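You operate a simulated robot arm through the tools that you are given. There is no shell and no other tool.

The job below is to be done with a simulated robot arm. You get a single attempt, and the scene is never put back.

JOB
Test the three packs in the charger and bin the dead one.
Fine: it goes into the red bin, lid shut; the other two stay in the charger.

It is judged by the outcome, as a careful person would: the job done as asked, and still so three seconds after it is handed in. It fails if anything else is knocked over, pushed out of place, dropped, spilled or broken. A push-on lid holds only when it is set on centred and level and pressed home; a screw cap is set on level and turned clockwise until tight.

ROBOT AND FRAMES
A 6-joint arm with a three-finger gripper, fixed in place. Base frame: the origin is at the foot of the arm, x ahead of it, y to its left, z up. Units: cm, rad, N and s.
Its first joint turns from -2.897 to 2.897 rad. Payload 4.89 kg.
The TCP is the grasp point between the finger pads, 3 cm short of the fingertips. In the tool frame z runs along the fingers and y along their closing line. The gripper opens to 16.4 cm. The gripper's body begins 12.5 cm behind the TCP.
Orientation is told as [roll, pitch, yaw] about the base's x, y, z axes, in that order, counted from this pose: with the fingers straight down and closing along the base's y, the tool's x points along the base's -x, its y along +y and its z along -z.

CONTROLS
- The arm moves only by the tool move_arm. Its argument "plan" is a list of rows, each an object (a shift or turn left out is 0, a gripper value left out holds the last) with "rot": the turn, a rotation vector about the tool's x, y, z in units of 180 degrees (1.0 is 180 degrees), a list of three; "slide": the shift along the tool's x, y, z in units of 400 mm (1.0 is 400 mm), a list of three; "hand": the finger opening in cm, from 0 to 16.4. In form: [{"rot": [wx, wy, wz], "slide": [dx, dy, dz], "hand": hand}, ...]. A call has 1 to 20 rows; each row is the pose to reach, as a shift and turn from the pose commanded when the call began, along the tool's axes at that moment. A call with a number of a shift or a turn outside -1 to 1 is refused whole. A row lasts 0.2 s, in which the tool goes at most 5 cm and 0.15 rad; a call with a longer step from one row to the next is refused whole, and so is a gripper value outside its range. Where a pose cannot be reached the arm comes as near as it can. A force on the tool above 40 N (or 10 N above the force at the start of the call, whichever is more), or a blocked arm, ends the call early, and 0.2 s more pass. The fingers move at their own pace (about 10.8 cm/s each) and stop on an object; they squeeze with about 25 N. The grip force told is the motor's: it shows also when the fingers shut on nothing. Time passes only in rows, and 0.2 s behind the last, so rows that repeat a pose let the fingers close. It gives the time, the measured TCP pose, the force on the tool (base axes), the opening and the grip force at its end, in the units of the frame above (readings bear some noise), with the torque about the TCP (base axes, N m) and any sound that the robot's microphone picked up.
- Cameras (640 x 400 px; columns grow to the right, rows downward): "scene" is fixed at [22.08, 50.14, 151.94]; the picture's right is [-0.77, -0.64, 0.00], its down [-0.26, 0.32, -0.91] and it looks along [0.58, -0.70, -0.41] (base axes); focal length 330 px, centre (320, 200). "wrist" rides on the gripper at [7.6, -0.2, -15.2] in the tool frame; the picture's right is [0.02, 1.00, 0.00], its down [-0.88, 0.02, -0.47] and it looks along [-0.47, 0.01, 0.88] (tool axes); focal length 247 px, centre (320, 200). There is no depth. A picture from a camera that has moved, and an enlarged one, comes with that camera's place and axes in the base frame and with its lens.
- capture(camera): a new picture of that camera. It takes no simulated time.
- raise_lower(by): slides the trunk up (or, below 0, down) by that many cm; the arm rides with it, the base frame stays. It gives what a move gives, with no picture.
- inspect(camera, box): a new picture of the part [left, top, right, bottom] of that camera's present view, enlarged. It takes no simulated time.
- sign_off(): hands the job in; it is judged then, once.

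Nothing tells you positions but the pictures and the camera data. Unless the task says otherwise, let go and move clear before handing in.

The tools are called after ">>>" as name(argument=value, ...) on one line, values as JSON. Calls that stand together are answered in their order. move_arm: Moves the arm, as the interface text tells. Its arguments: {"type":"object","properties":{"plan":{"type":"array","items":{"type":"object","properties":{"rot":{"type":"array","items":{"type":"number"}},"slide":{"type":"array","items":{"type":"number"}},"hand":{"type":"number"}}}}},"required":["plan"]} The other tools are called the same way: raise_lower (by) slides the trunk up or down; capture (camera) takes a picture; inspect (camera, box) takes an enlarged picture of a part of a camera's view; sign_off () hands the job in.

At the start:

```text
time_s: 0.0
ee_pos: [52.59, 6.07, 123.34]
tool_rot: [0.0, 0.002, 0.001]
force: [0.0, -0.2, -0.8]
ft_torque: [-0.02, -0.02, -0.03]
opening: 16.4
grip_force: 0.0
trunk travel left (down, up): [-17.5, 21.5]
```

scene: 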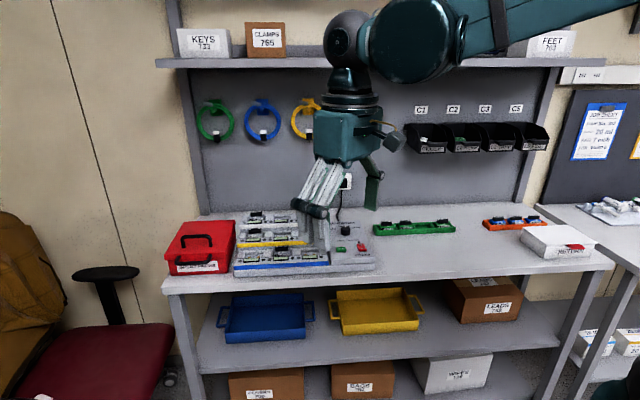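
wrist: 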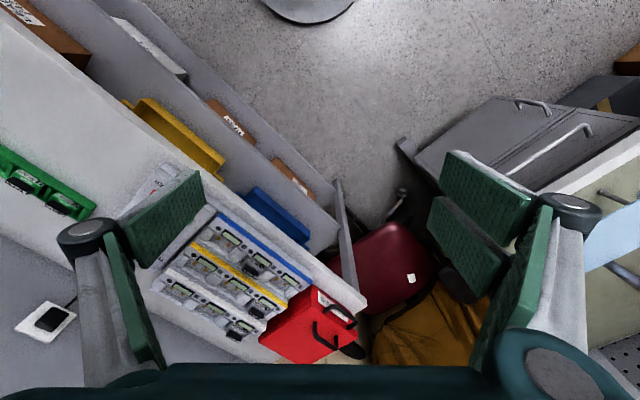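

The bench has a red lidded bin, a multi-row charger/tester beside it and trays with packs further along. I'll look closer at each before moving.

>>> inspect(camera="scene", box=[150, 190, 390, 300])

>>> inspect(camera="wrist", box=[100, 180, 380, 370])

>>> inspect(camera="scene", box=[360, 190, 640, 290])

>>> inspect(camera="scene", box=[320, 200, 400, 260])

>>> inspect(camera="scene", box=[540, 80, 640, 180])

```text
2.67 times, centred on (270, 245) of scene
camera zoom: at [22.08, 50.14, 151.94], right [-0.77, -0.64, 0.0], down [-0.26, 0.32, -0.91], along [0.58, -0.7, -0.41], focal length 879 px, centre (453, 80)
```

zoom: 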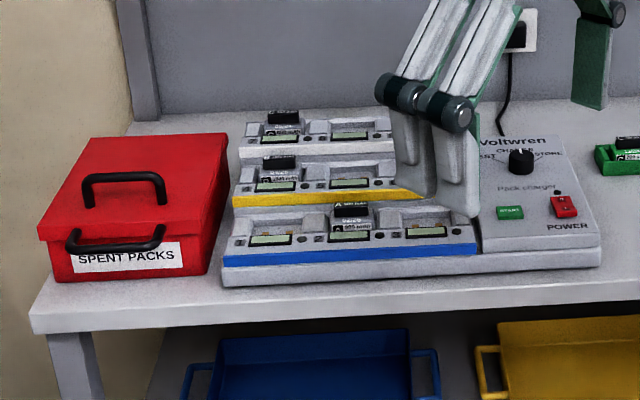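

```text
2.11 times, centred on (240, 275) of wrist
camera zoom: at [45.07, 5.93, 138.63], right [-0.02, 1.0, 0.0], down [0.88, 0.02, 0.47], along [0.47, 0.01, -0.88], focal length 520 px, centre (488, 42)
```

zoom: 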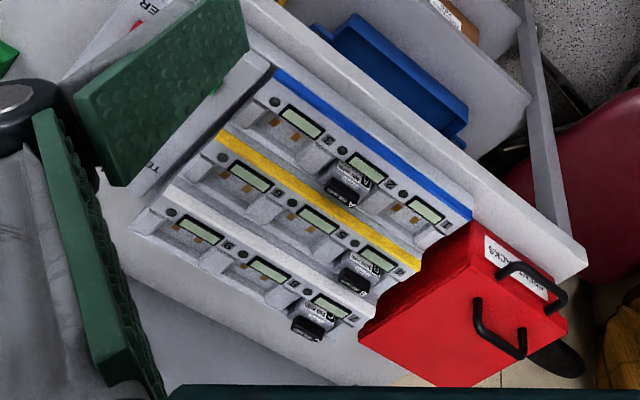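

```text
2.29 times, centred on (500, 240) of scene
camera zoom: at [22.08, 50.14, 151.94], right [-0.77, -0.64, 0.0], down [-0.26, 0.32, -0.91], along [0.58, -0.7, -0.41], focal length 753 px, centre (-91, 109)
```

zoom: 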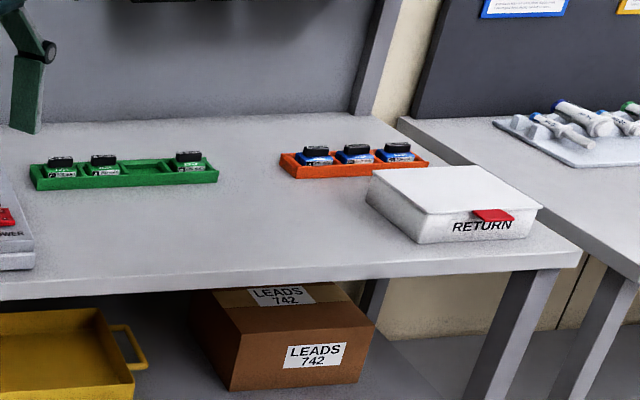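

```text
6.67 times, centred on (360, 230) of scene
camera zoom: at [22.08, 50.14, 151.94], right [-0.77, -0.64, 0.0], down [-0.26, 0.32, -0.91], along [0.58, -0.7, -0.41], focal length 2198 px, centre (53, 0)
```

zoom: 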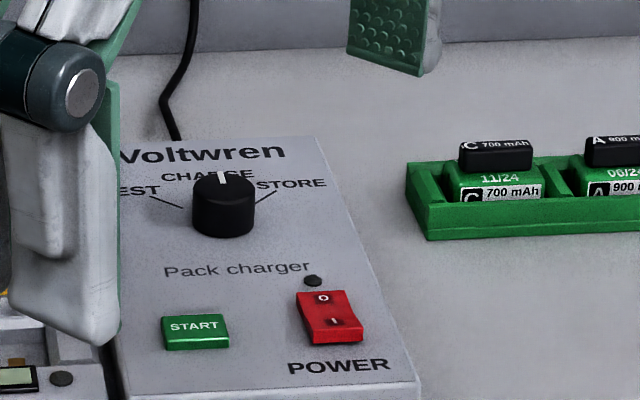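

```text
4.00 times, centred on (590, 130) of scene
camera zoom: at [22.08, 50.14, 151.94], right [-0.77, -0.64, 0.0], down [-0.26, 0.32, -0.91], along [0.58, -0.7, -0.41], focal length 1318 px, centre (-760, 480)
```

zoom: 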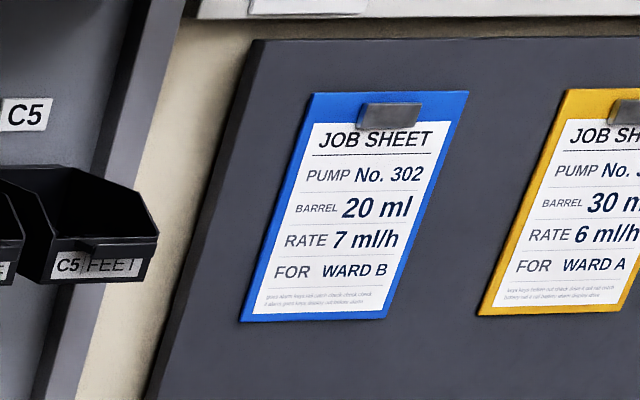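

I see the Voltwren charger: three banks (blue, yellow, white), three packs seated, a TEST/CHARGE/STORE knob, a START button and a power rocker. I'll move the wrist camera over it for precise positions.

>>> move_arm(plan=[{"slide": [-0.08, -0.06, 0]}, {"slide": [-0.16, -0.12, 0]}, {"slide": [-0.24, -0.18, 0]}, {"slide": [-0.32, -0.24, 0]}, {"slide": [-0.4, -0.3, 0]}, {"slide": [-0.48, -0.36, 0]}, {"slide": [-0.48, -0.36, 0]}])

>>> capture(camera="wrist")

>>> capture(camera="scene")

```text
time_s: 1.6
ee_pos: [72.25, -8.33, 123.47]
tool_rot: [0.0, 0.0, 0.0]
force: [2.3, -0.6, 0.5]
ft_torque: [0.07, 0.18, 0.02]
opening: 16.42
grip_force: 0.0
trunk travel left (down, up): [-17.5, 21.5]
```

```text
taken
camera wrist: at [64.67, -8.51, 138.67], right [-0.02, 1.0, 0.0], down [0.88, 0.02, 0.47], along [0.47, 0.01, -0.88], focal length 247 px, centre (320, 200)
```

wrist: 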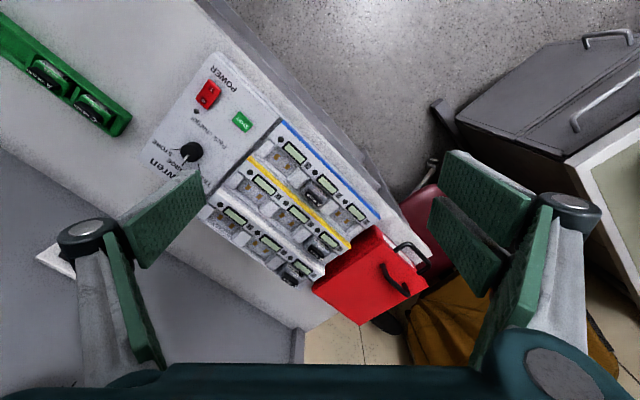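

```text
taken
```

scene: 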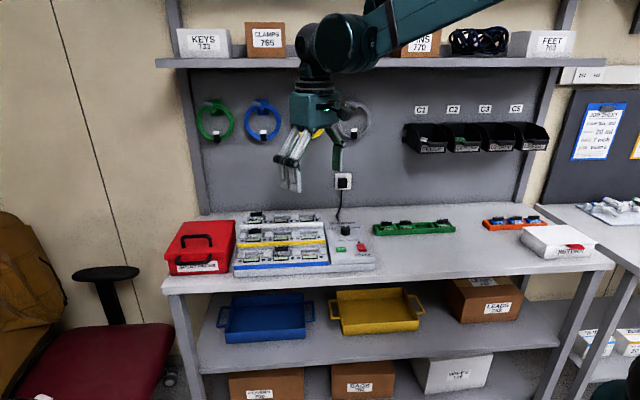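

>>> inspect(camera="wrist", box=[140, 60, 300, 160])

>>> inspect(camera="wrist", box=[190, 110, 430, 290])

>>> inspect(camera="wrist", box=[270, 170, 370, 290])

>>> inspect(camera="scene", box=[225, 200, 385, 290])

>>> inspect(camera="scene", box=[155, 210, 255, 290])

```text
4.00 times, centred on (220, 110) of wrist
camera zoom: at [64.67, -8.51, 138.67], right [-0.02, 1.0, 0.0], down [0.88, 0.02, 0.47], along [0.47, 0.01, -0.88], focal length 988 px, centre (720, 560)
```

zoom: 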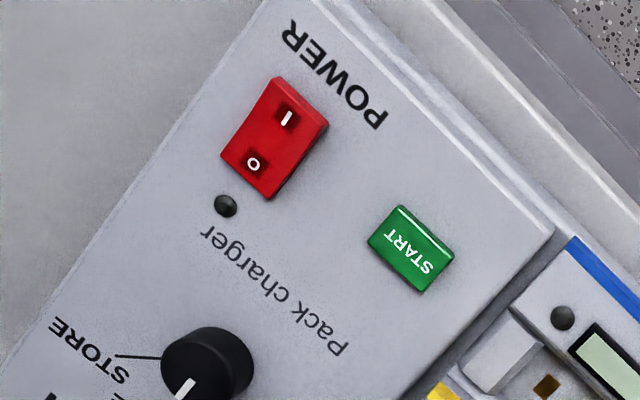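

```text
2.22 times, centred on (310, 200) of wrist
camera zoom: at [64.67, -8.51, 138.67], right [-0.02, 1.0, 0.0], down [0.88, 0.02, 0.47], along [0.47, 0.01, -0.88], focal length 549 px, centre (342, 200)
```

zoom: 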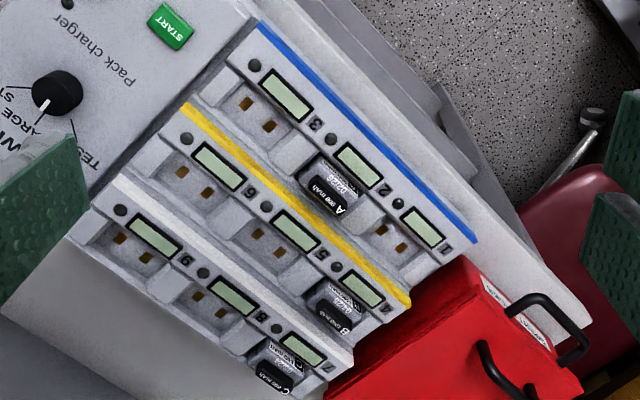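

```text
3.33 times, centred on (320, 230) of wrist
camera zoom: at [64.67, -8.51, 138.67], right [-0.02, 1.0, 0.0], down [0.88, 0.02, 0.47], along [0.47, 0.01, -0.88], focal length 823 px, centre (320, 100)
```

zoom: 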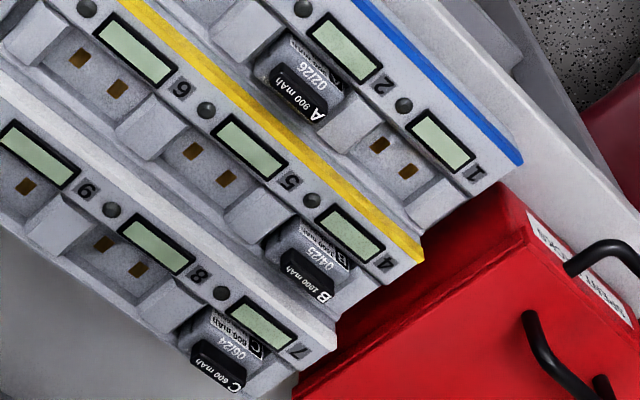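

```text
4.00 times, centred on (305, 245) of scene
camera zoom: at [22.08, 50.14, 151.94], right [-0.77, -0.64, 0.0], down [-0.26, 0.32, -0.91], along [0.58, -0.7, -0.41], focal length 1318 px, centre (380, 20)
```

zoom: 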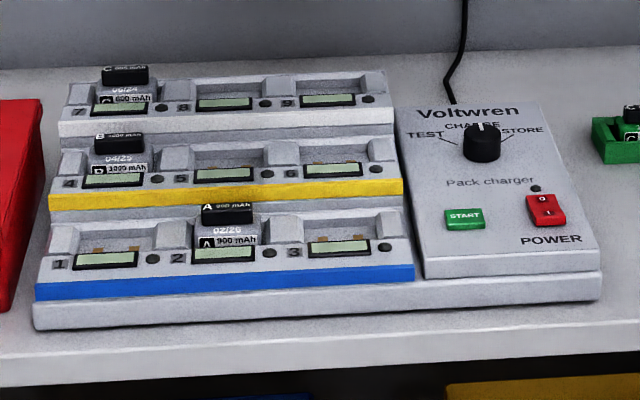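

```text
5.00 times, centred on (205, 250) of scene
camera zoom: at [22.08, 50.14, 151.94], right [-0.77, -0.64, 0.0], down [-0.26, 0.32, -0.91], along [0.58, -0.7, -0.41], focal length 1648 px, centre (895, -50)
```

zoom: 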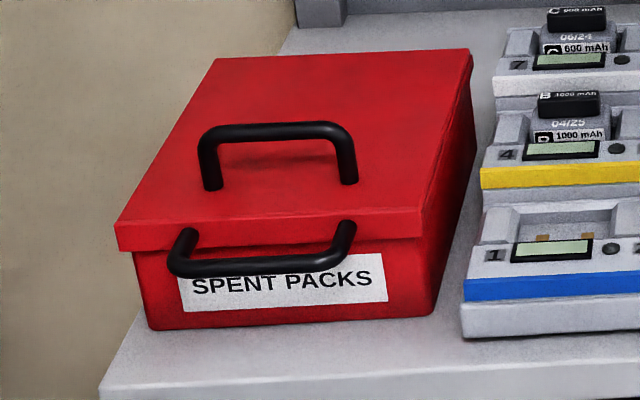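

The bench sits about 45° to the base axes, with the panel at about z≈94. The power rocker is near (69,-27), the knob near (77.6,-30) and the bin near (102,7). I'll turn the tool to line up with the bench and get closer for measuring.

>>> move_arm(plan=[{"slide": [-0.02, -0.02, 0.03], "rot": [0, 0, 0.0417]}, {"slide": [-0.04, -0.04, 0.06], "rot": [0, 0, 0.0833]}, {"slide": [-0.06, -0.06, 0.09], "rot": [0, 0, 0.125]}, {"slide": [-0.08, -0.08, 0.12], "rot": [0, 0, 0.1667]}, {"slide": [-0.11, -0.1, 0.16], "rot": [0, 0, 0.2083]}, {"slide": [-0.144, -0.117, 0.2], "rot": [0, 0, 0.25]}, {"slide": [-0.144, -0.117, 0.2], "rot": [0, 0, 0.25]}])

>>> capture(camera="wrist")

>>> capture(camera="scene")

```text
time_s: 3.2
ee_pos: [77.81, -13.19, 115.4]
tool_rot: [-0.001, 0.0, -0.787]
force: [0.5, -0.2, -0.7]
ft_torque: [0.02, 0.09, -0.01]
opening: 16.37
grip_force: 0.1
trunk travel left (down, up): [-17.5, 21.5]
```

```text
taken
camera wrist: at [72.36, -7.71, 130.69], right [0.69, 0.72, 0.0], down [0.64, -0.61, 0.47], along [0.34, -0.33, -0.88], focal length 247 px, centre (320, 200)
```

wrist: 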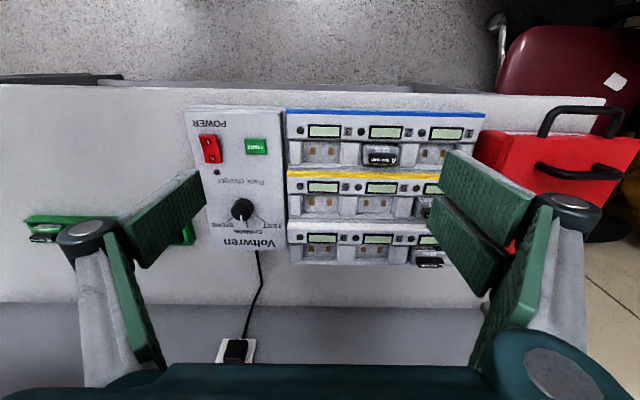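

```text
taken
```

scene: 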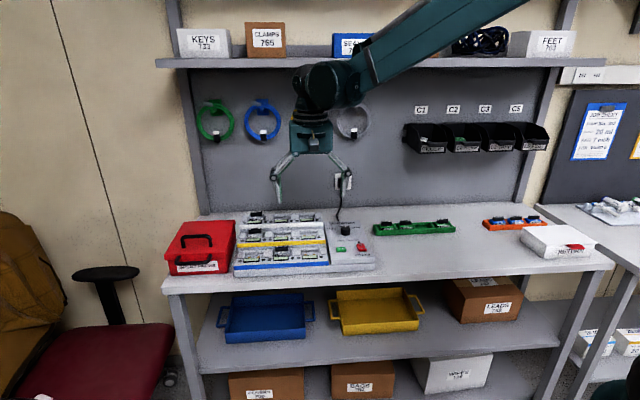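

>>> inspect(camera="wrist", box=[180, 95, 340, 255])

>>> inspect(camera="wrist", box=[280, 95, 500, 275])

>>> inspect(camera="wrist", box=[460, 80, 640, 260])

```text
2.50 times, centred on (260, 175) of wrist
camera zoom: at [72.36, -7.71, 130.69], right [0.69, 0.72, 0.0], down [0.64, -0.61, 0.47], along [0.34, -0.33, -0.88], focal length 617 px, centre (470, 262)
```

zoom: 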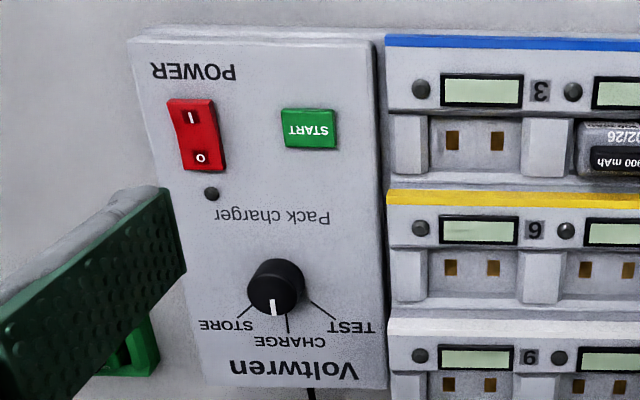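

```text
2.22 times, centred on (390, 185) of wrist
camera zoom: at [72.36, -7.71, 130.69], right [0.69, 0.72, 0.0], down [0.64, -0.61, 0.47], along [0.34, -0.33, -0.88], focal length 549 px, centre (164, 233)
```

zoom: 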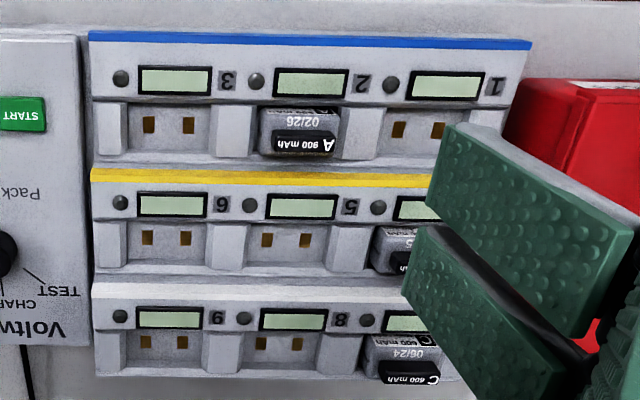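

```text
2.22 times, centred on (550, 170) of wrist
camera zoom: at [72.36, -7.71, 130.69], right [0.69, 0.72, 0.0], down [0.64, -0.61, 0.47], along [0.34, -0.33, -0.88], focal length 549 px, centre (-191, 267)
```

zoom: 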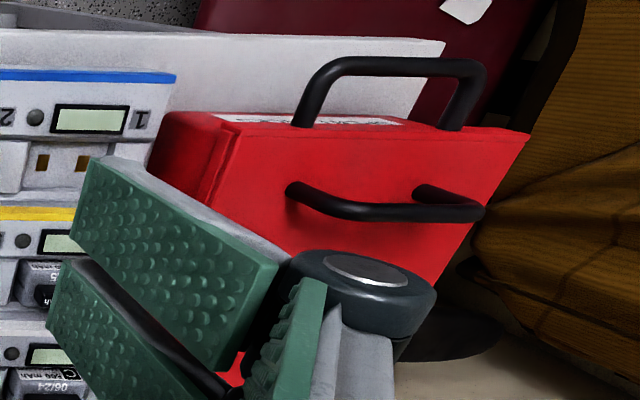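

The bench axes are at 45° exactly, so I'll work in along-bench U and depth N. The power rocker is at U≈29.5, N≈67.6, START at (36.3, 67.1) and the knob at (33.8, 76.5). Next I close the fingers and hover above the rocker's "I" end.

>>> move_arm(plan=[{"slide": [-0.008, -0.08, 0.05], "hand": 0}, {"slide": [-0.016, -0.16, 0.1], "hand": 0}, {"slide": [-0.024, -0.24, 0.15], "hand": 0}, {"slide": [-0.032, -0.32, 0.2], "hand": 0}, {"slide": [-0.041, -0.406, 0.25], "hand": 0}, {"slide": [-0.041, -0.406, 0.3], "hand": 0}, {"slide": [-0.041, -0.406, 0.3], "hand": 0}])

>>> capture(camera="wrist")

>>> inspect(camera="scene", box=[225, 180, 385, 290])

```text
time_s: 4.8
ee_pos: [67.25, -25.72, 103.38]
tool_rot: [0.0, 0.0, -0.786]
force: [-0.2, 0.0, 0.6]
ft_torque: [0.05, -0.02, 0.06]
opening: 0.0
grip_force: 24.5
trunk travel left (down, up): [-17.5, 21.5]
```

```text
taken
camera wrist: at [61.73, -20.53, 118.68], right [0.69, 0.72, 0.0], down [0.64, -0.61, 0.47], along [0.34, -0.33, -0.88], focal length 247 px, centre (320, 200)
```

wrist: 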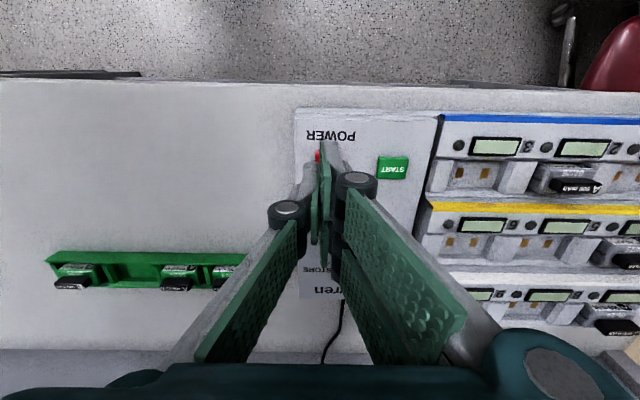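

```text
3.64 times, centred on (305, 235) of scene
camera zoom: at [22.08, 50.14, 151.94], right [-0.77, -0.64, 0.0], down [-0.26, 0.32, -0.91], along [0.58, -0.7, -0.41], focal length 1199 px, centre (374, 73)
```

zoom: 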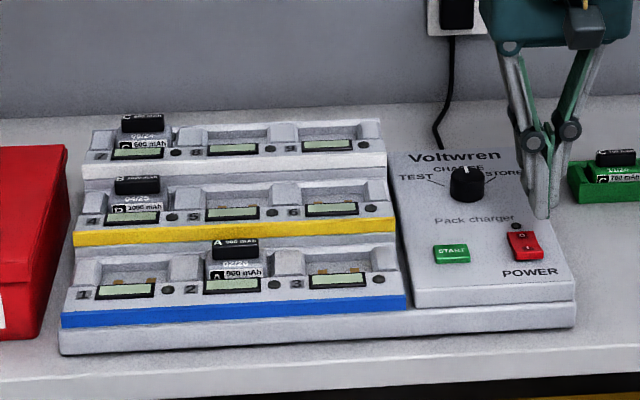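

>>> inspect(camera="wrist", box=[280, 110, 400, 210])

>>> inspect(camera="scene", box=[330, 200, 380, 260])

```text
4.00 times, centred on (340, 160) of wrist
camera zoom: at [61.73, -20.53, 118.68], right [0.69, 0.72, 0.0], down [0.64, -0.61, 0.47], along [0.34, -0.33, -0.88], focal length 988 px, centre (240, 360)
```

zoom: 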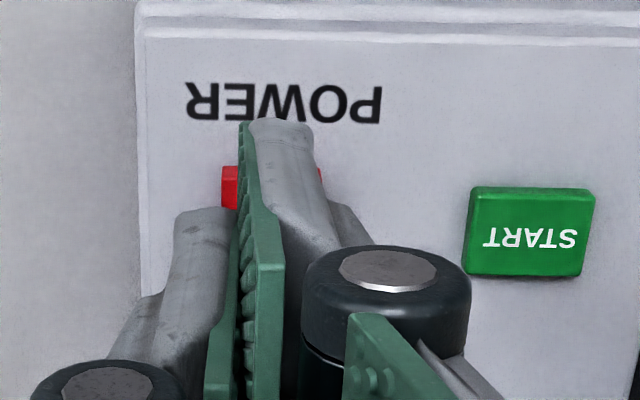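

```text
6.67 times, centred on (355, 230) of scene
camera zoom: at [22.08, 50.14, 151.94], right [-0.77, -0.64, 0.0], down [-0.26, 0.32, -0.91], along [0.58, -0.7, -0.41], focal length 2198 px, centre (87, 0)
```

zoom: 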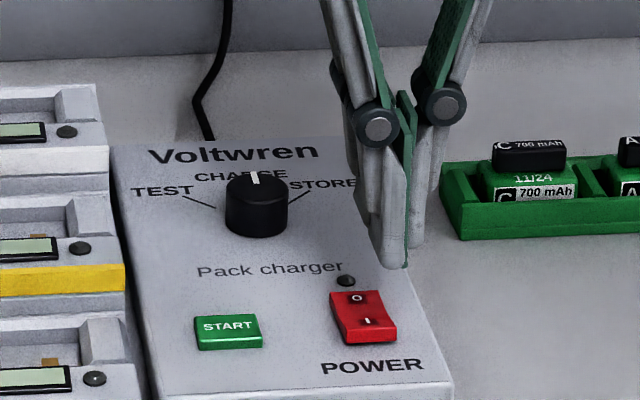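

The gripper seems to have two prongs on its +y side and one on the other. I'll open it partway, off the panel, to check the real finger shape before touching anything.

>>> move_arm(plan=[{"slide": [0, 0, -0.1], "hand": 6}, {"slide": [0, 0, -0.1], "hand": 6}, {"slide": [0, 0, -0.1], "hand": 6}])

>>> capture(camera="wrist")

>>> inspect(camera="wrist", box=[220, 100, 420, 225])

>>> inspect(camera="scene", box=[320, 150, 400, 250])

```text
time_s: 5.6
ee_pos: [67.35, -25.9, 107.49]
tool_rot: [-0.001, 0.0, -0.787]
force: [-0.1, 0.5, 0.2]
ft_torque: [-0.04, -0.05, -0.03]
opening: 6.02
grip_force: 0.1
trunk travel left (down, up): [-17.5, 21.5]
```

```text
taken
camera wrist: at [61.82, -20.48, 122.77], right [0.69, 0.72, 0.0], down [0.64, -0.61, 0.47], along [0.34, -0.33, -0.88], focal length 247 px, centre (320, 200)
```

wrist: 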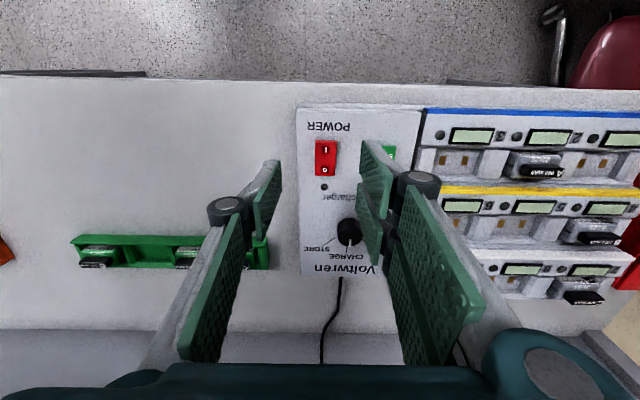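

```text
3.20 times, centred on (320, 162) of wrist
camera zoom: at [61.82, -20.48, 122.77], right [0.69, 0.72, 0.0], down [0.64, -0.61, 0.47], along [0.34, -0.33, -0.88], focal length 790 px, centre (320, 320)
```

zoom: 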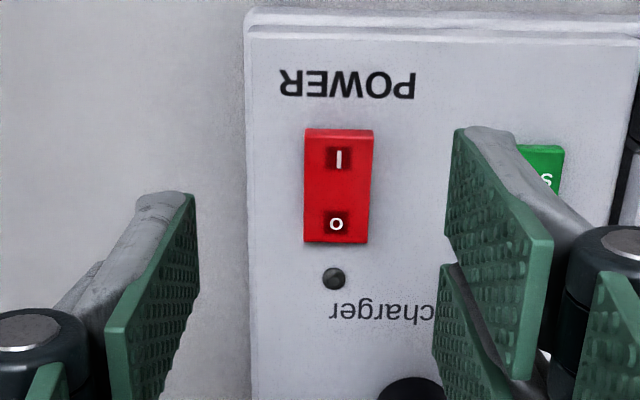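

```text
4.00 times, centred on (360, 200) of scene
camera zoom: at [22.08, 50.14, 151.94], right [-0.77, -0.64, 0.0], down [-0.26, 0.32, -0.91], along [0.58, -0.7, -0.41], focal length 1318 px, centre (160, 200)
```

zoom: 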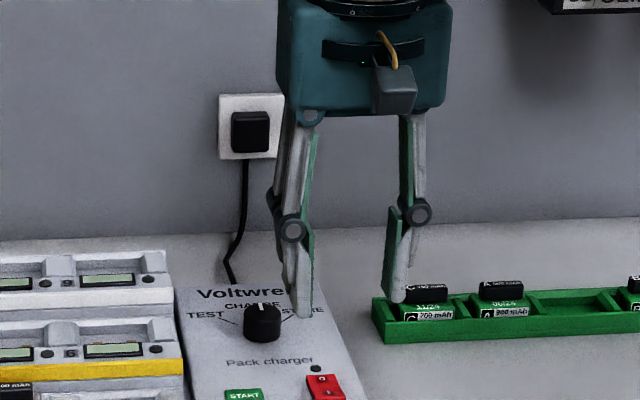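

The gripper has one finger on its -y side and a wide twin finger on its +y side. I'll tilt 20° so only the single finger's tip leads, then press the rocker's I end (U≈30, N≈66.1, z≈95.9). I'll hover first to check.

>>> move_arm(plan=[{"slide": [0, 0.015, 0.05], "rot": [-0.037, 0, 0], "hand": 0}, {"slide": [0, 0.015, 0.1], "rot": [-0.074, 0, 0], "hand": 0}, {"slide": [0, 0.015, 0.15], "rot": [-0.111, 0, 0], "hand": 0}, {"slide": [0, 0.015, 0.165], "rot": [-0.111, 0, 0], "hand": 0}, {"slide": [0, 0.015, 0.165], "rot": [-0.111, 0, 0], "hand": 0}])

>>> inspect(camera="wrist", box=[220, 80, 440, 220])

>>> inspect(camera="scene", box=[320, 190, 390, 260])

```text
time_s: 6.8
ee_pos: [67.7, -25.3, 100.81]
tool_rot: [0.35, -0.001, -0.785]
force: [-0.1, -0.8, -0.5]
ft_torque: [0.05, 0.02, 0.0]
opening: 0.0
grip_force: 25.2
trunk travel left (down, up): [-17.5, 21.5]
```

```text
2.86 times, centred on (330, 150) of wrist
camera zoom: at [58.52, -23.7, 114.98], right [0.65, 0.68, 0.34], down [0.52, -0.72, 0.45], along [0.55, -0.11, -0.82], focal length 706 px, centre (291, 343)
```

zoom: 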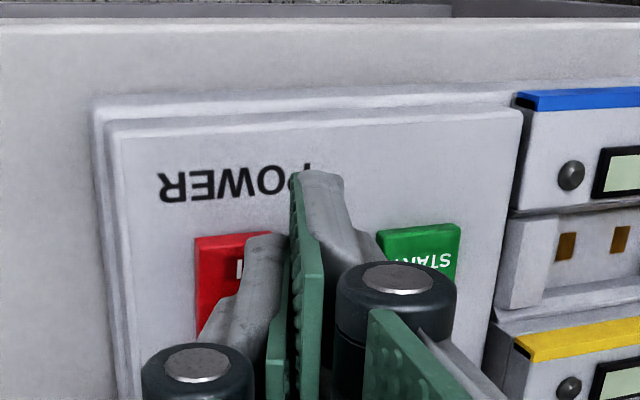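

```text
5.71 times, centred on (355, 225) of scene
camera zoom: at [22.08, 50.14, 151.94], right [-0.77, -0.64, 0.0], down [-0.26, 0.32, -0.91], along [0.58, -0.7, -0.41], focal length 1884 px, centre (120, 57)
```

zoom: 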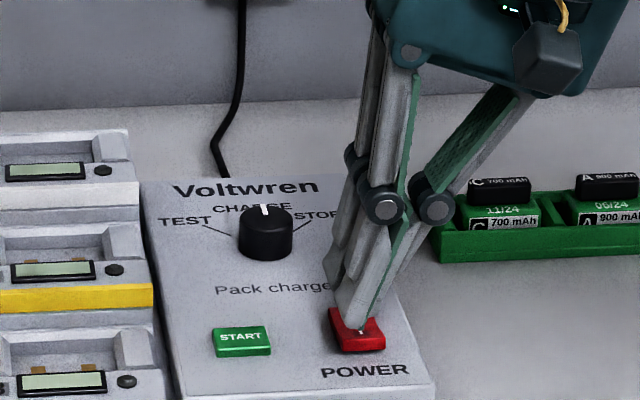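

>>> move_arm(plan=[{"slide": [-0.0075, -0.0086, 0.0235], "hand": 0}, {"slide": [-0.0075, -0.012, 0.0329], "hand": 0}, {"slide": [-0.0075, -0.0145, 0.04], "hand": 0}, {"slide": [-0.0075, -0.0163, 0.0447], "hand": 0}, {"slide": [-0.0075, -0.018, 0.0494], "hand": 0}, {"slide": [-0.0075, -0.0197, 0.054], "hand": 0}, {"slide": [-0.0075, -0.0205, 0.0564], "hand": 0}])

>>> inspect(camera="wrist", box=[220, 80, 440, 220])

>>> inspect(camera="scene", box=[320, 190, 390, 260])

```text
time_s: 8.4
ee_pos: [67.95, -25.42, 98.64]
tool_rot: [0.348, 0.001, -0.785]
force: [-2.1, 0.1, 21.9]
ft_torque: [-0.2, -0.14, -0.02]
opening: 0.0
grip_force: 24.9
trunk travel left (down, up): [-17.5, 21.5]
```

```text
2.86 times, centred on (330, 150) of wrist
camera zoom: at [58.73, -23.76, 112.77], right [0.65, 0.68, 0.34], down [0.52, -0.72, 0.45], along [0.55, -0.11, -0.82], focal length 706 px, centre (291, 343)
```

zoom: 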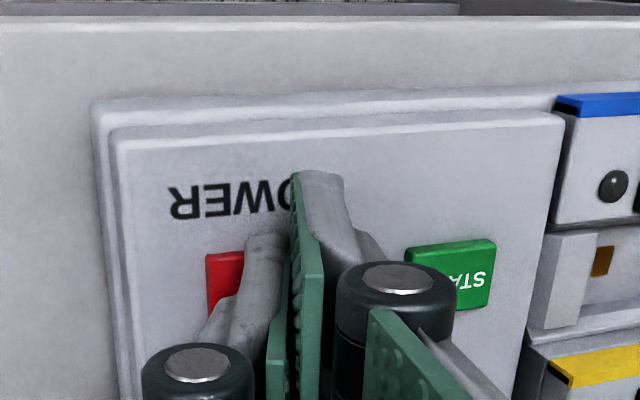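

```text
5.71 times, centred on (355, 225) of scene
camera zoom: at [22.08, 50.14, 151.94], right [-0.77, -0.64, 0.0], down [-0.26, 0.32, -0.91], along [0.58, -0.7, -0.41], focal length 1884 px, centre (120, 57)
```

zoom: 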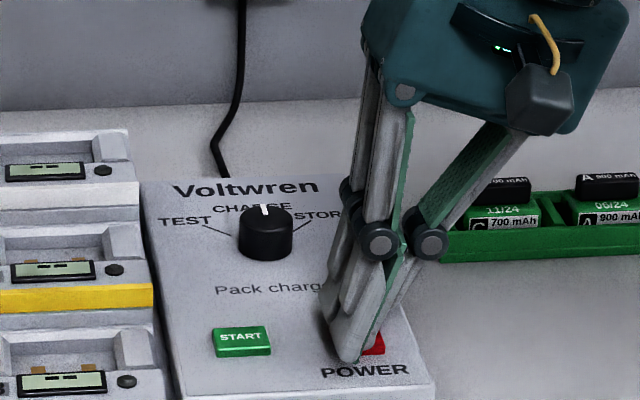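

The displays now show "--", so the power is on. I'll lift off, return to upright and measure the knob from above.

>>> move_arm(plan=[{"slide": [0, 0.017, -0.047], "hand": 0}, {"slide": [0, 0.051, -0.141], "hand": 0}, {"slide": [0, 0.08, -0.22], "rot": [0.037, 0, 0], "hand": 3}, {"slide": [0, 0.11, -0.3], "rot": [0.074, 0, 0], "hand": 6}, {"slide": [0, 0.11, -0.3], "rot": [0.111, 0, 0], "hand": 8}, {"slide": [0, 0.11, -0.3], "rot": [0.111, 0, 0], "hand": 8}])

>>> capture(camera="wrist")

>>> inspect(camera="scene", box=[225, 190, 385, 290])

```text
time_s: 9.8
ee_pos: [68.08, -25.38, 111.06]
tool_rot: [-0.003, 0.002, -0.785]
force: [0.3, 0.6, 0.5]
ft_torque: [0.0, -0.01, 0.0]
opening: 7.99
grip_force: 0.1
trunk travel left (down, up): [-17.5, 21.5]
```

```text
taken
camera wrist: at [62.57, -20.02, 126.26], right [0.69, 0.72, 0.0], down [0.64, -0.61, 0.47], along [0.34, -0.33, -0.88], focal length 247 px, centre (320, 200)
```

wrist: 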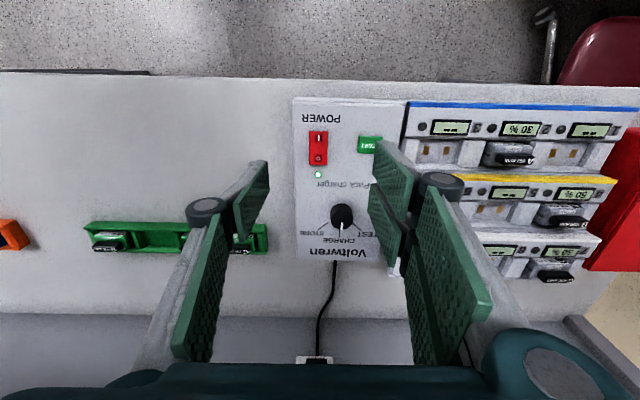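

```text
4.00 times, centred on (305, 240) of scene
camera zoom: at [22.08, 50.14, 151.94], right [-0.77, -0.64, 0.0], down [-0.26, 0.32, -0.91], along [0.58, -0.7, -0.41], focal length 1318 px, centre (380, 40)
```

zoom: 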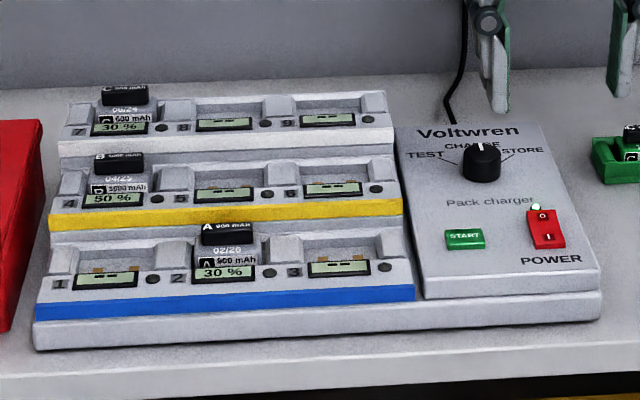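

>>> inspect(camera="wrist", box=[290, 90, 410, 270])

```text
2.22 times, centred on (350, 180) of wrist
camera zoom: at [62.57, -20.02, 126.26], right [0.69, 0.72, 0.0], down [0.64, -0.61, 0.47], along [0.34, -0.33, -0.88], focal length 549 px, centre (253, 244)
```

zoom: 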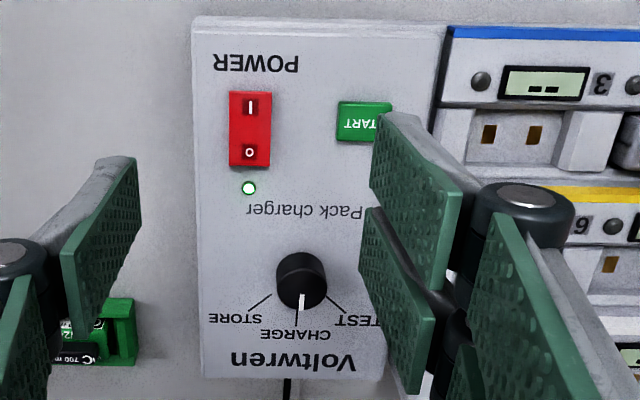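

Power is on: the LED is lit and the displays show charge percentages. The knob is at about U=33.6, N=77.4 with its top at z≈96.6. I'll hover above it with the fingers astride.

>>> move_arm(plan=[{"slide": [-0.07, 0.02, 0.0], "hand": 6}, {"slide": [-0.14, 0.04, 0.05], "hand": 6}, {"slide": [-0.21, 0.065, 0.1], "hand": 6}, {"slide": [-0.283, 0.085, 0.16], "hand": 6}, {"slide": [-0.283, 0.085, 0.24], "hand": 6}, {"slide": [-0.283, 0.085, 0.25], "hand": 6}, {"slide": [-0.283, 0.085, 0.25], "hand": 6}])

>>> inspect(camera="wrist", box=[220, 100, 420, 225])

>>> inspect(camera="scene", box=[310, 180, 390, 260])

```text
time_s: 11.4
ee_pos: [78.39, -30.9, 101.11]
tool_rot: [0.0, -0.001, -0.784]
force: [-0.4, 0.1, -0.1]
ft_torque: [0.02, 0.04, 0.0]
opening: 5.99
grip_force: 0.0
trunk travel left (down, up): [-17.5, 21.5]
```

```text
3.20 times, centred on (320, 162) of wrist
camera zoom: at [72.84, -25.58, 116.37], right [0.69, 0.72, 0.0], down [0.64, -0.61, 0.47], along [0.34, -0.33, -0.88], focal length 790 px, centre (320, 320)
```

zoom: 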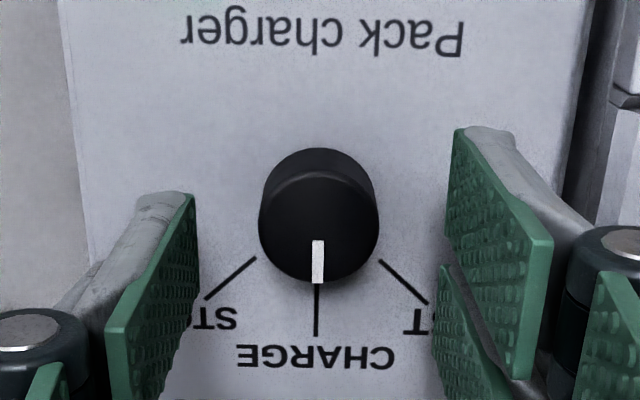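

```text
5.00 times, centred on (350, 220) of scene
camera zoom: at [22.08, 50.14, 151.94], right [-0.77, -0.64, 0.0], down [-0.26, 0.32, -0.91], along [0.58, -0.7, -0.41], focal length 1648 px, centre (170, 100)
```

zoom: 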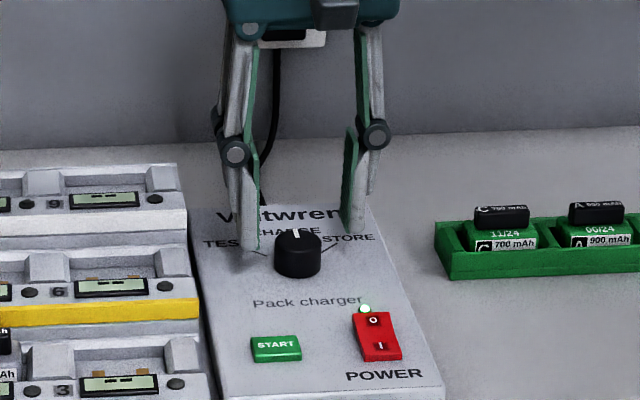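

>>> move_arm(plan=[{"slide": [-0.003, 0, 0.03], "hand": 6}, {"slide": [-0.003, 0, 0.055], "hand": 6}, {"slide": [-0.003, 0, 0.068], "hand": 6}, {"slide": [-0.003, 0, 0.068], "hand": 4}, {"slide": [-0.003, 0, 0.068], "hand": 2.8}, {"slide": [-0.003, 0, 0.068], "hand": 2.8}])

>>> inspect(camera="wrist", box=[220, 100, 420, 225])

>>> inspect(camera="scene", box=[310, 180, 390, 260])

```text
time_s: 12.8
ee_pos: [78.49, -31.03, 98.52]
tool_rot: [0.0, -0.001, -0.786]
force: [-0.2, 2.6, -0.9]
ft_torque: [0.04, -0.03, -0.02]
opening: 3.1
grip_force: 45.1
trunk travel left (down, up): [-17.5, 21.5]
```

```text
3.20 times, centred on (320, 162) of wrist
camera zoom: at [72.94, -25.76, 113.71], right [0.69, 0.72, 0.0], down [0.64, -0.61, 0.47], along [0.34, -0.33, -0.88], focal length 790 px, centre (320, 320)
```

zoom: 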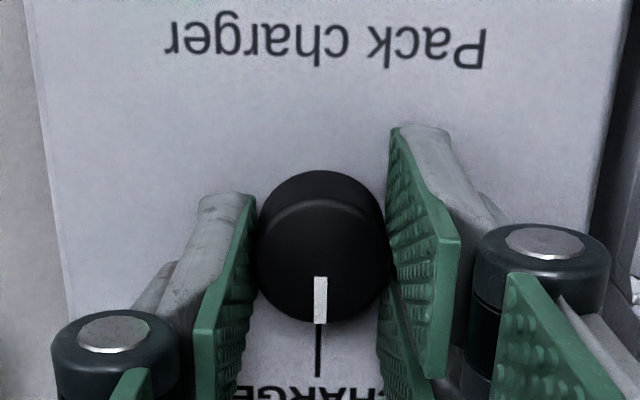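

```text
5.00 times, centred on (350, 220) of scene
camera zoom: at [22.08, 50.14, 151.94], right [-0.77, -0.64, 0.0], down [-0.26, 0.32, -0.91], along [0.58, -0.7, -0.41], focal length 1648 px, centre (170, 100)
```

zoom: 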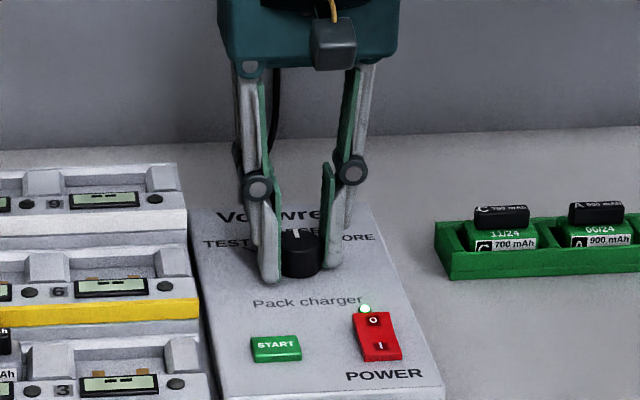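

The knob is gripped. I'll turn it about 48° counter-clockwise to TEST.

>>> move_arm(plan=[{"rot": [0, 0, -0.038], "hand": 2.8}, {"rot": [0, 0, -0.076], "hand": 2.8}, {"rot": [0, 0, -0.114], "hand": 2.8}, {"rot": [0, 0, -0.152], "hand": 2.8}, {"rot": [0, 0, -0.19], "hand": 2.8}, {"rot": [0, 0, -0.228], "hand": 2.8}, {"rot": [0, 0, -0.268], "hand": 2.8}, {"rot": [0, 0, -0.268], "hand": 2.8}])

>>> inspect(camera="wrist", box=[220, 100, 420, 225])

>>> inspect(camera="scene", box=[225, 190, 385, 290])

```text
time_s: 14.6
ee_pos: [78.43, -30.92, 98.4]
tool_rot: [0.0, 0.001, 0.059]
force: [1.5, 36.1, 8.0]
ft_torque: [1.1, -0.19, -0.54]
opening: 3.09
grip_force: 45.3
trunk travel left (down, up): [-17.5, 21.5]
```

```text
3.20 times, centred on (320, 162) of wrist
camera zoom: at [70.85, -31.54, 113.69], right [-0.08, 1.0, 0.0], down [0.88, 0.07, 0.47], along [0.47, 0.04, -0.88], focal length 790 px, centre (320, 320)
```

zoom: 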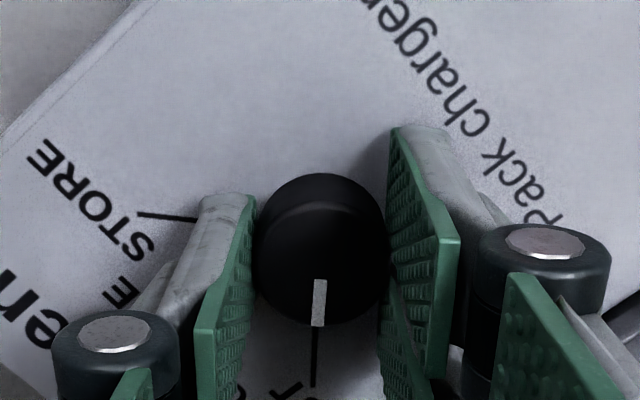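

```text
4.00 times, centred on (305, 240) of scene
camera zoom: at [22.08, 50.14, 151.94], right [-0.77, -0.64, 0.0], down [-0.26, 0.32, -0.91], along [0.58, -0.7, -0.41], focal length 1318 px, centre (380, 40)
```

zoom: 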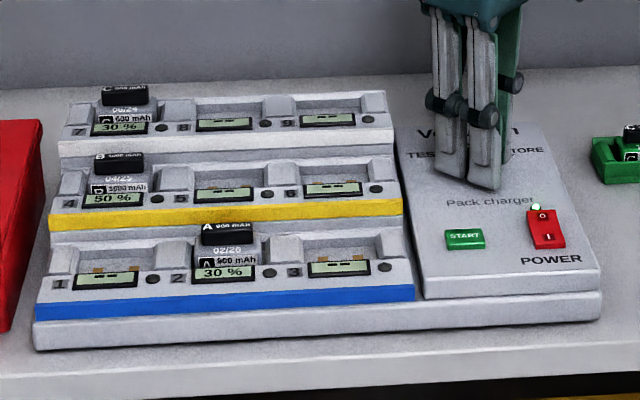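

The pointer lines up with the TEST mark. I'll release, rise, turn back into line and check.

>>> move_arm(plan=[{"hand": 4}, {"hand": 6}, {"slide": [0, 0, -0.03], "hand": 6}, {"slide": [0, 0, -0.1], "hand": 6}, {"slide": [0, 0, -0.2], "hand": 6}, {"slide": [0, 0, -0.25], "rot": [0, 0, 0.04], "hand": 4}, {"slide": [0, 0, -0.25], "rot": [0, 0, 0.08], "hand": 2}, {"slide": [0, 0, -0.25], "rot": [0, 0, 0.12], "hand": 0}, {"slide": [0, 0, -0.25], "rot": [0, 0, 0.16], "hand": 0}, {"slide": [0, 0, -0.25], "rot": [0, 0, 0.2], "hand": 0}, {"slide": [0, 0, -0.25], "rot": [0, 0, 0.24], "hand": 0}, {"slide": [0, 0, -0.25], "rot": [0, 0, 0.268], "hand": 0}, {"slide": [0, 0, -0.25], "rot": [0, 0, 0.268], "hand": 0}])

>>> capture(camera="wrist")

>>> inspect(camera="scene", box=[225, 190, 385, 290])

```text
time_s: 17.4
ee_pos: [78.54, -31.1, 108.48]
tool_rot: [0.0, 0.0, -0.787]
force: [0.2, 0.1, -0.6]
ft_torque: [0.0, -0.04, -0.01]
opening: 0.0
grip_force: 24.7
trunk travel left (down, up): [-17.5, 21.5]
```

```text
taken
camera wrist: at [73.03, -25.77, 123.7], right [0.69, 0.72, 0.0], down [0.64, -0.61, 0.47], along [0.34, -0.33, -0.88], focal length 247 px, centre (320, 200)
```

wrist: 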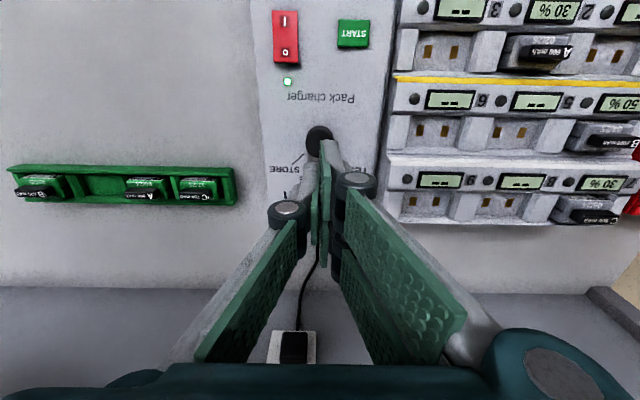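

```text
4.00 times, centred on (305, 240) of scene
camera zoom: at [22.08, 50.14, 151.94], right [-0.77, -0.64, 0.0], down [-0.26, 0.32, -0.91], along [0.58, -0.7, -0.41], focal length 1318 px, centre (380, 40)
```

zoom: 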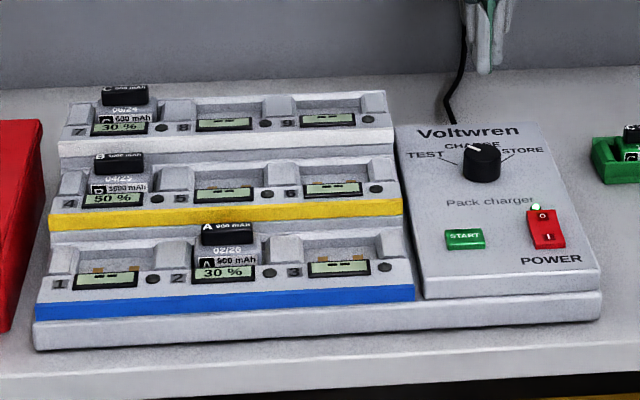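

The knob is off CHARGE and pointing to TEST. Next I press START (U≈36.5, N≈66.8) with the tilted single finger.

>>> inspect(camera="scene", box=[325, 210, 375, 245])

>>> move_arm(plan=[{"slide": [0.08, 0.02, 0.0], "rot": [-0.042, 0, 0], "hand": 0}, {"slide": [0.16, 0.04, 0.05], "rot": [-0.084, 0, 0], "hand": 0}, {"slide": [0.24, 0.058, 0.1], "rot": [-0.126, 0, 0], "hand": 0}, {"slide": [0.268, 0.058, 0.15], "rot": [-0.1667, 0, 0], "hand": 0}, {"slide": [0.268, 0.058, 0.187], "rot": [-0.1667, 0, 0], "hand": 0}, {"slide": [0.268, 0.058, 0.187], "rot": [-0.1667, 0, 0], "hand": 0}])

>>> inspect(camera="wrist", box=[220, 80, 440, 220])

>>> inspect(camera="scene", box=[310, 190, 380, 260])

```text
11.43 times, centred on (350, 228) of scene
camera zoom: at [22.08, 50.14, 151.94], right [-0.77, -0.64, 0.0], down [-0.26, 0.32, -0.91], along [0.58, -0.7, -0.41], focal length 3767 px, centre (-23, -114)
```

zoom: 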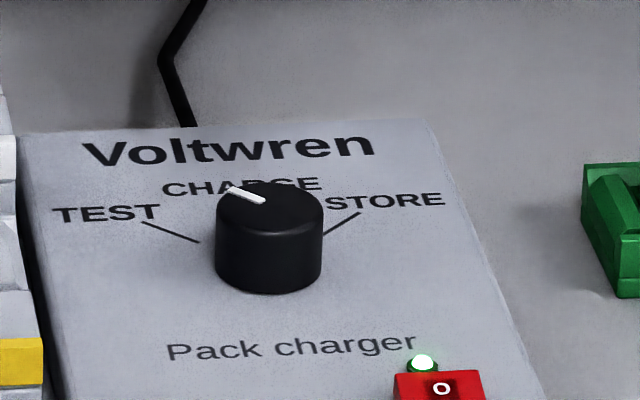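

```text
time_s: 18.8
ee_pos: [72.45, -21.96, 100.97]
tool_rot: [0.522, 0.0, -0.785]
force: [0.7, -0.3, 0.2]
ft_torque: [0.06, 0.02, 0.01]
opening: 0.0
grip_force: 25.4
trunk travel left (down, up): [-17.5, 21.5]
```

```text
2.86 times, centred on (330, 150) of wrist
camera zoom: at [61.63, -22.0, 114.08], right [0.6, 0.63, 0.5], down [0.47, -0.78, 0.42], along [0.65, -0.02, -0.76], focal length 706 px, centre (291, 343)
```

zoom: 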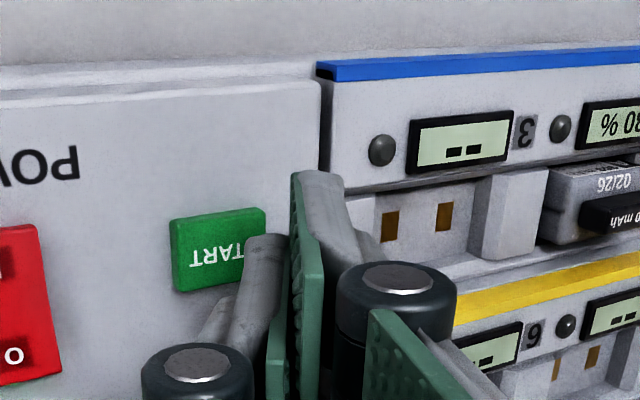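

```text
5.71 times, centred on (345, 225) of scene
camera zoom: at [22.08, 50.14, 151.94], right [-0.77, -0.64, 0.0], down [-0.26, 0.32, -0.91], along [0.58, -0.7, -0.41], focal length 1884 px, centre (177, 57)
```

zoom: 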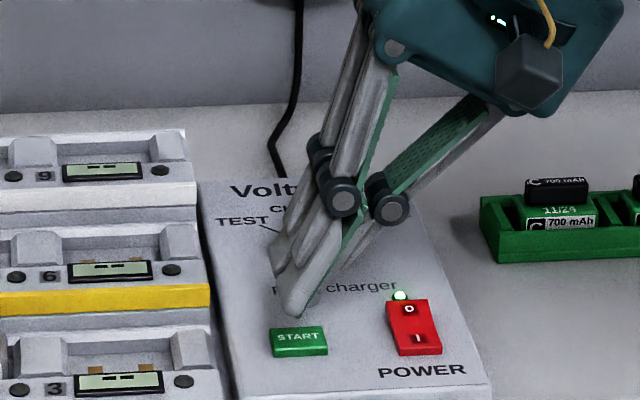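

>>> move_arm(plan=[{"slide": [0, -0.0125, 0.0217], "hand": 0}, {"slide": [0, -0.02, 0.0346], "hand": 0}, {"slide": [0, -0.025, 0.0433], "hand": 0}, {"slide": [0, -0.0275, 0.0476], "hand": 0}, {"slide": [0, -0.03, 0.052], "hand": 0}, {"slide": [0, -0.0325, 0.0563], "hand": 0}, {"slide": [0, -0.035, 0.0606], "hand": 0}])

>>> inspect(camera="scene", box=[225, 190, 385, 290])

>>> capture(camera="wrist")

```text
time_s: 20.4
ee_pos: [72.54, -22.06, 98.22]
tool_rot: [0.523, -0.002, -0.785]
force: [1.2, -0.2, 0.7]
ft_torque: [-0.02, 0.01, 0.02]
opening: 0.0
grip_force: 24.8
trunk travel left (down, up): [-17.5, 21.5]
```

```text
4.00 times, centred on (305, 240) of scene
camera zoom: at [22.08, 50.14, 151.94], right [-0.77, -0.64, 0.0], down [-0.26, 0.32, -0.91], along [0.58, -0.7, -0.41], focal length 1318 px, centre (380, 40)
```

zoom: 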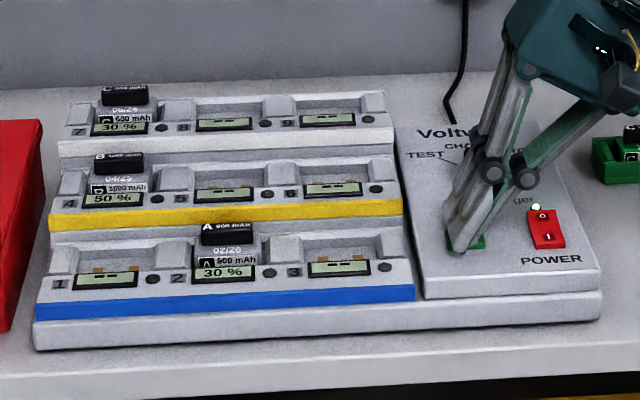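

```text
taken
camera wrist: at [61.65, -21.92, 111.34], right [0.6, 0.63, 0.5], down [0.47, -0.78, 0.42], along [0.65, -0.02, -0.76], focal length 247 px, centre (320, 200)
```

wrist: 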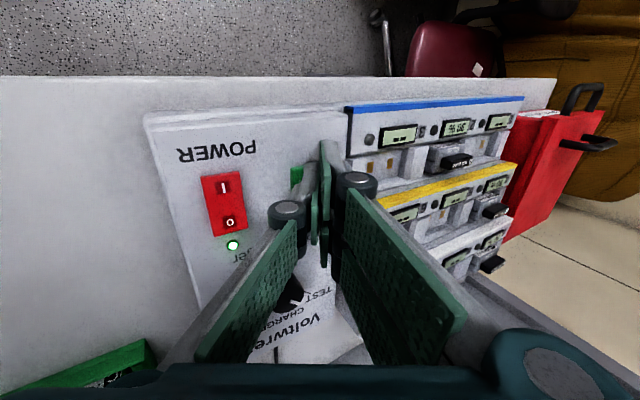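

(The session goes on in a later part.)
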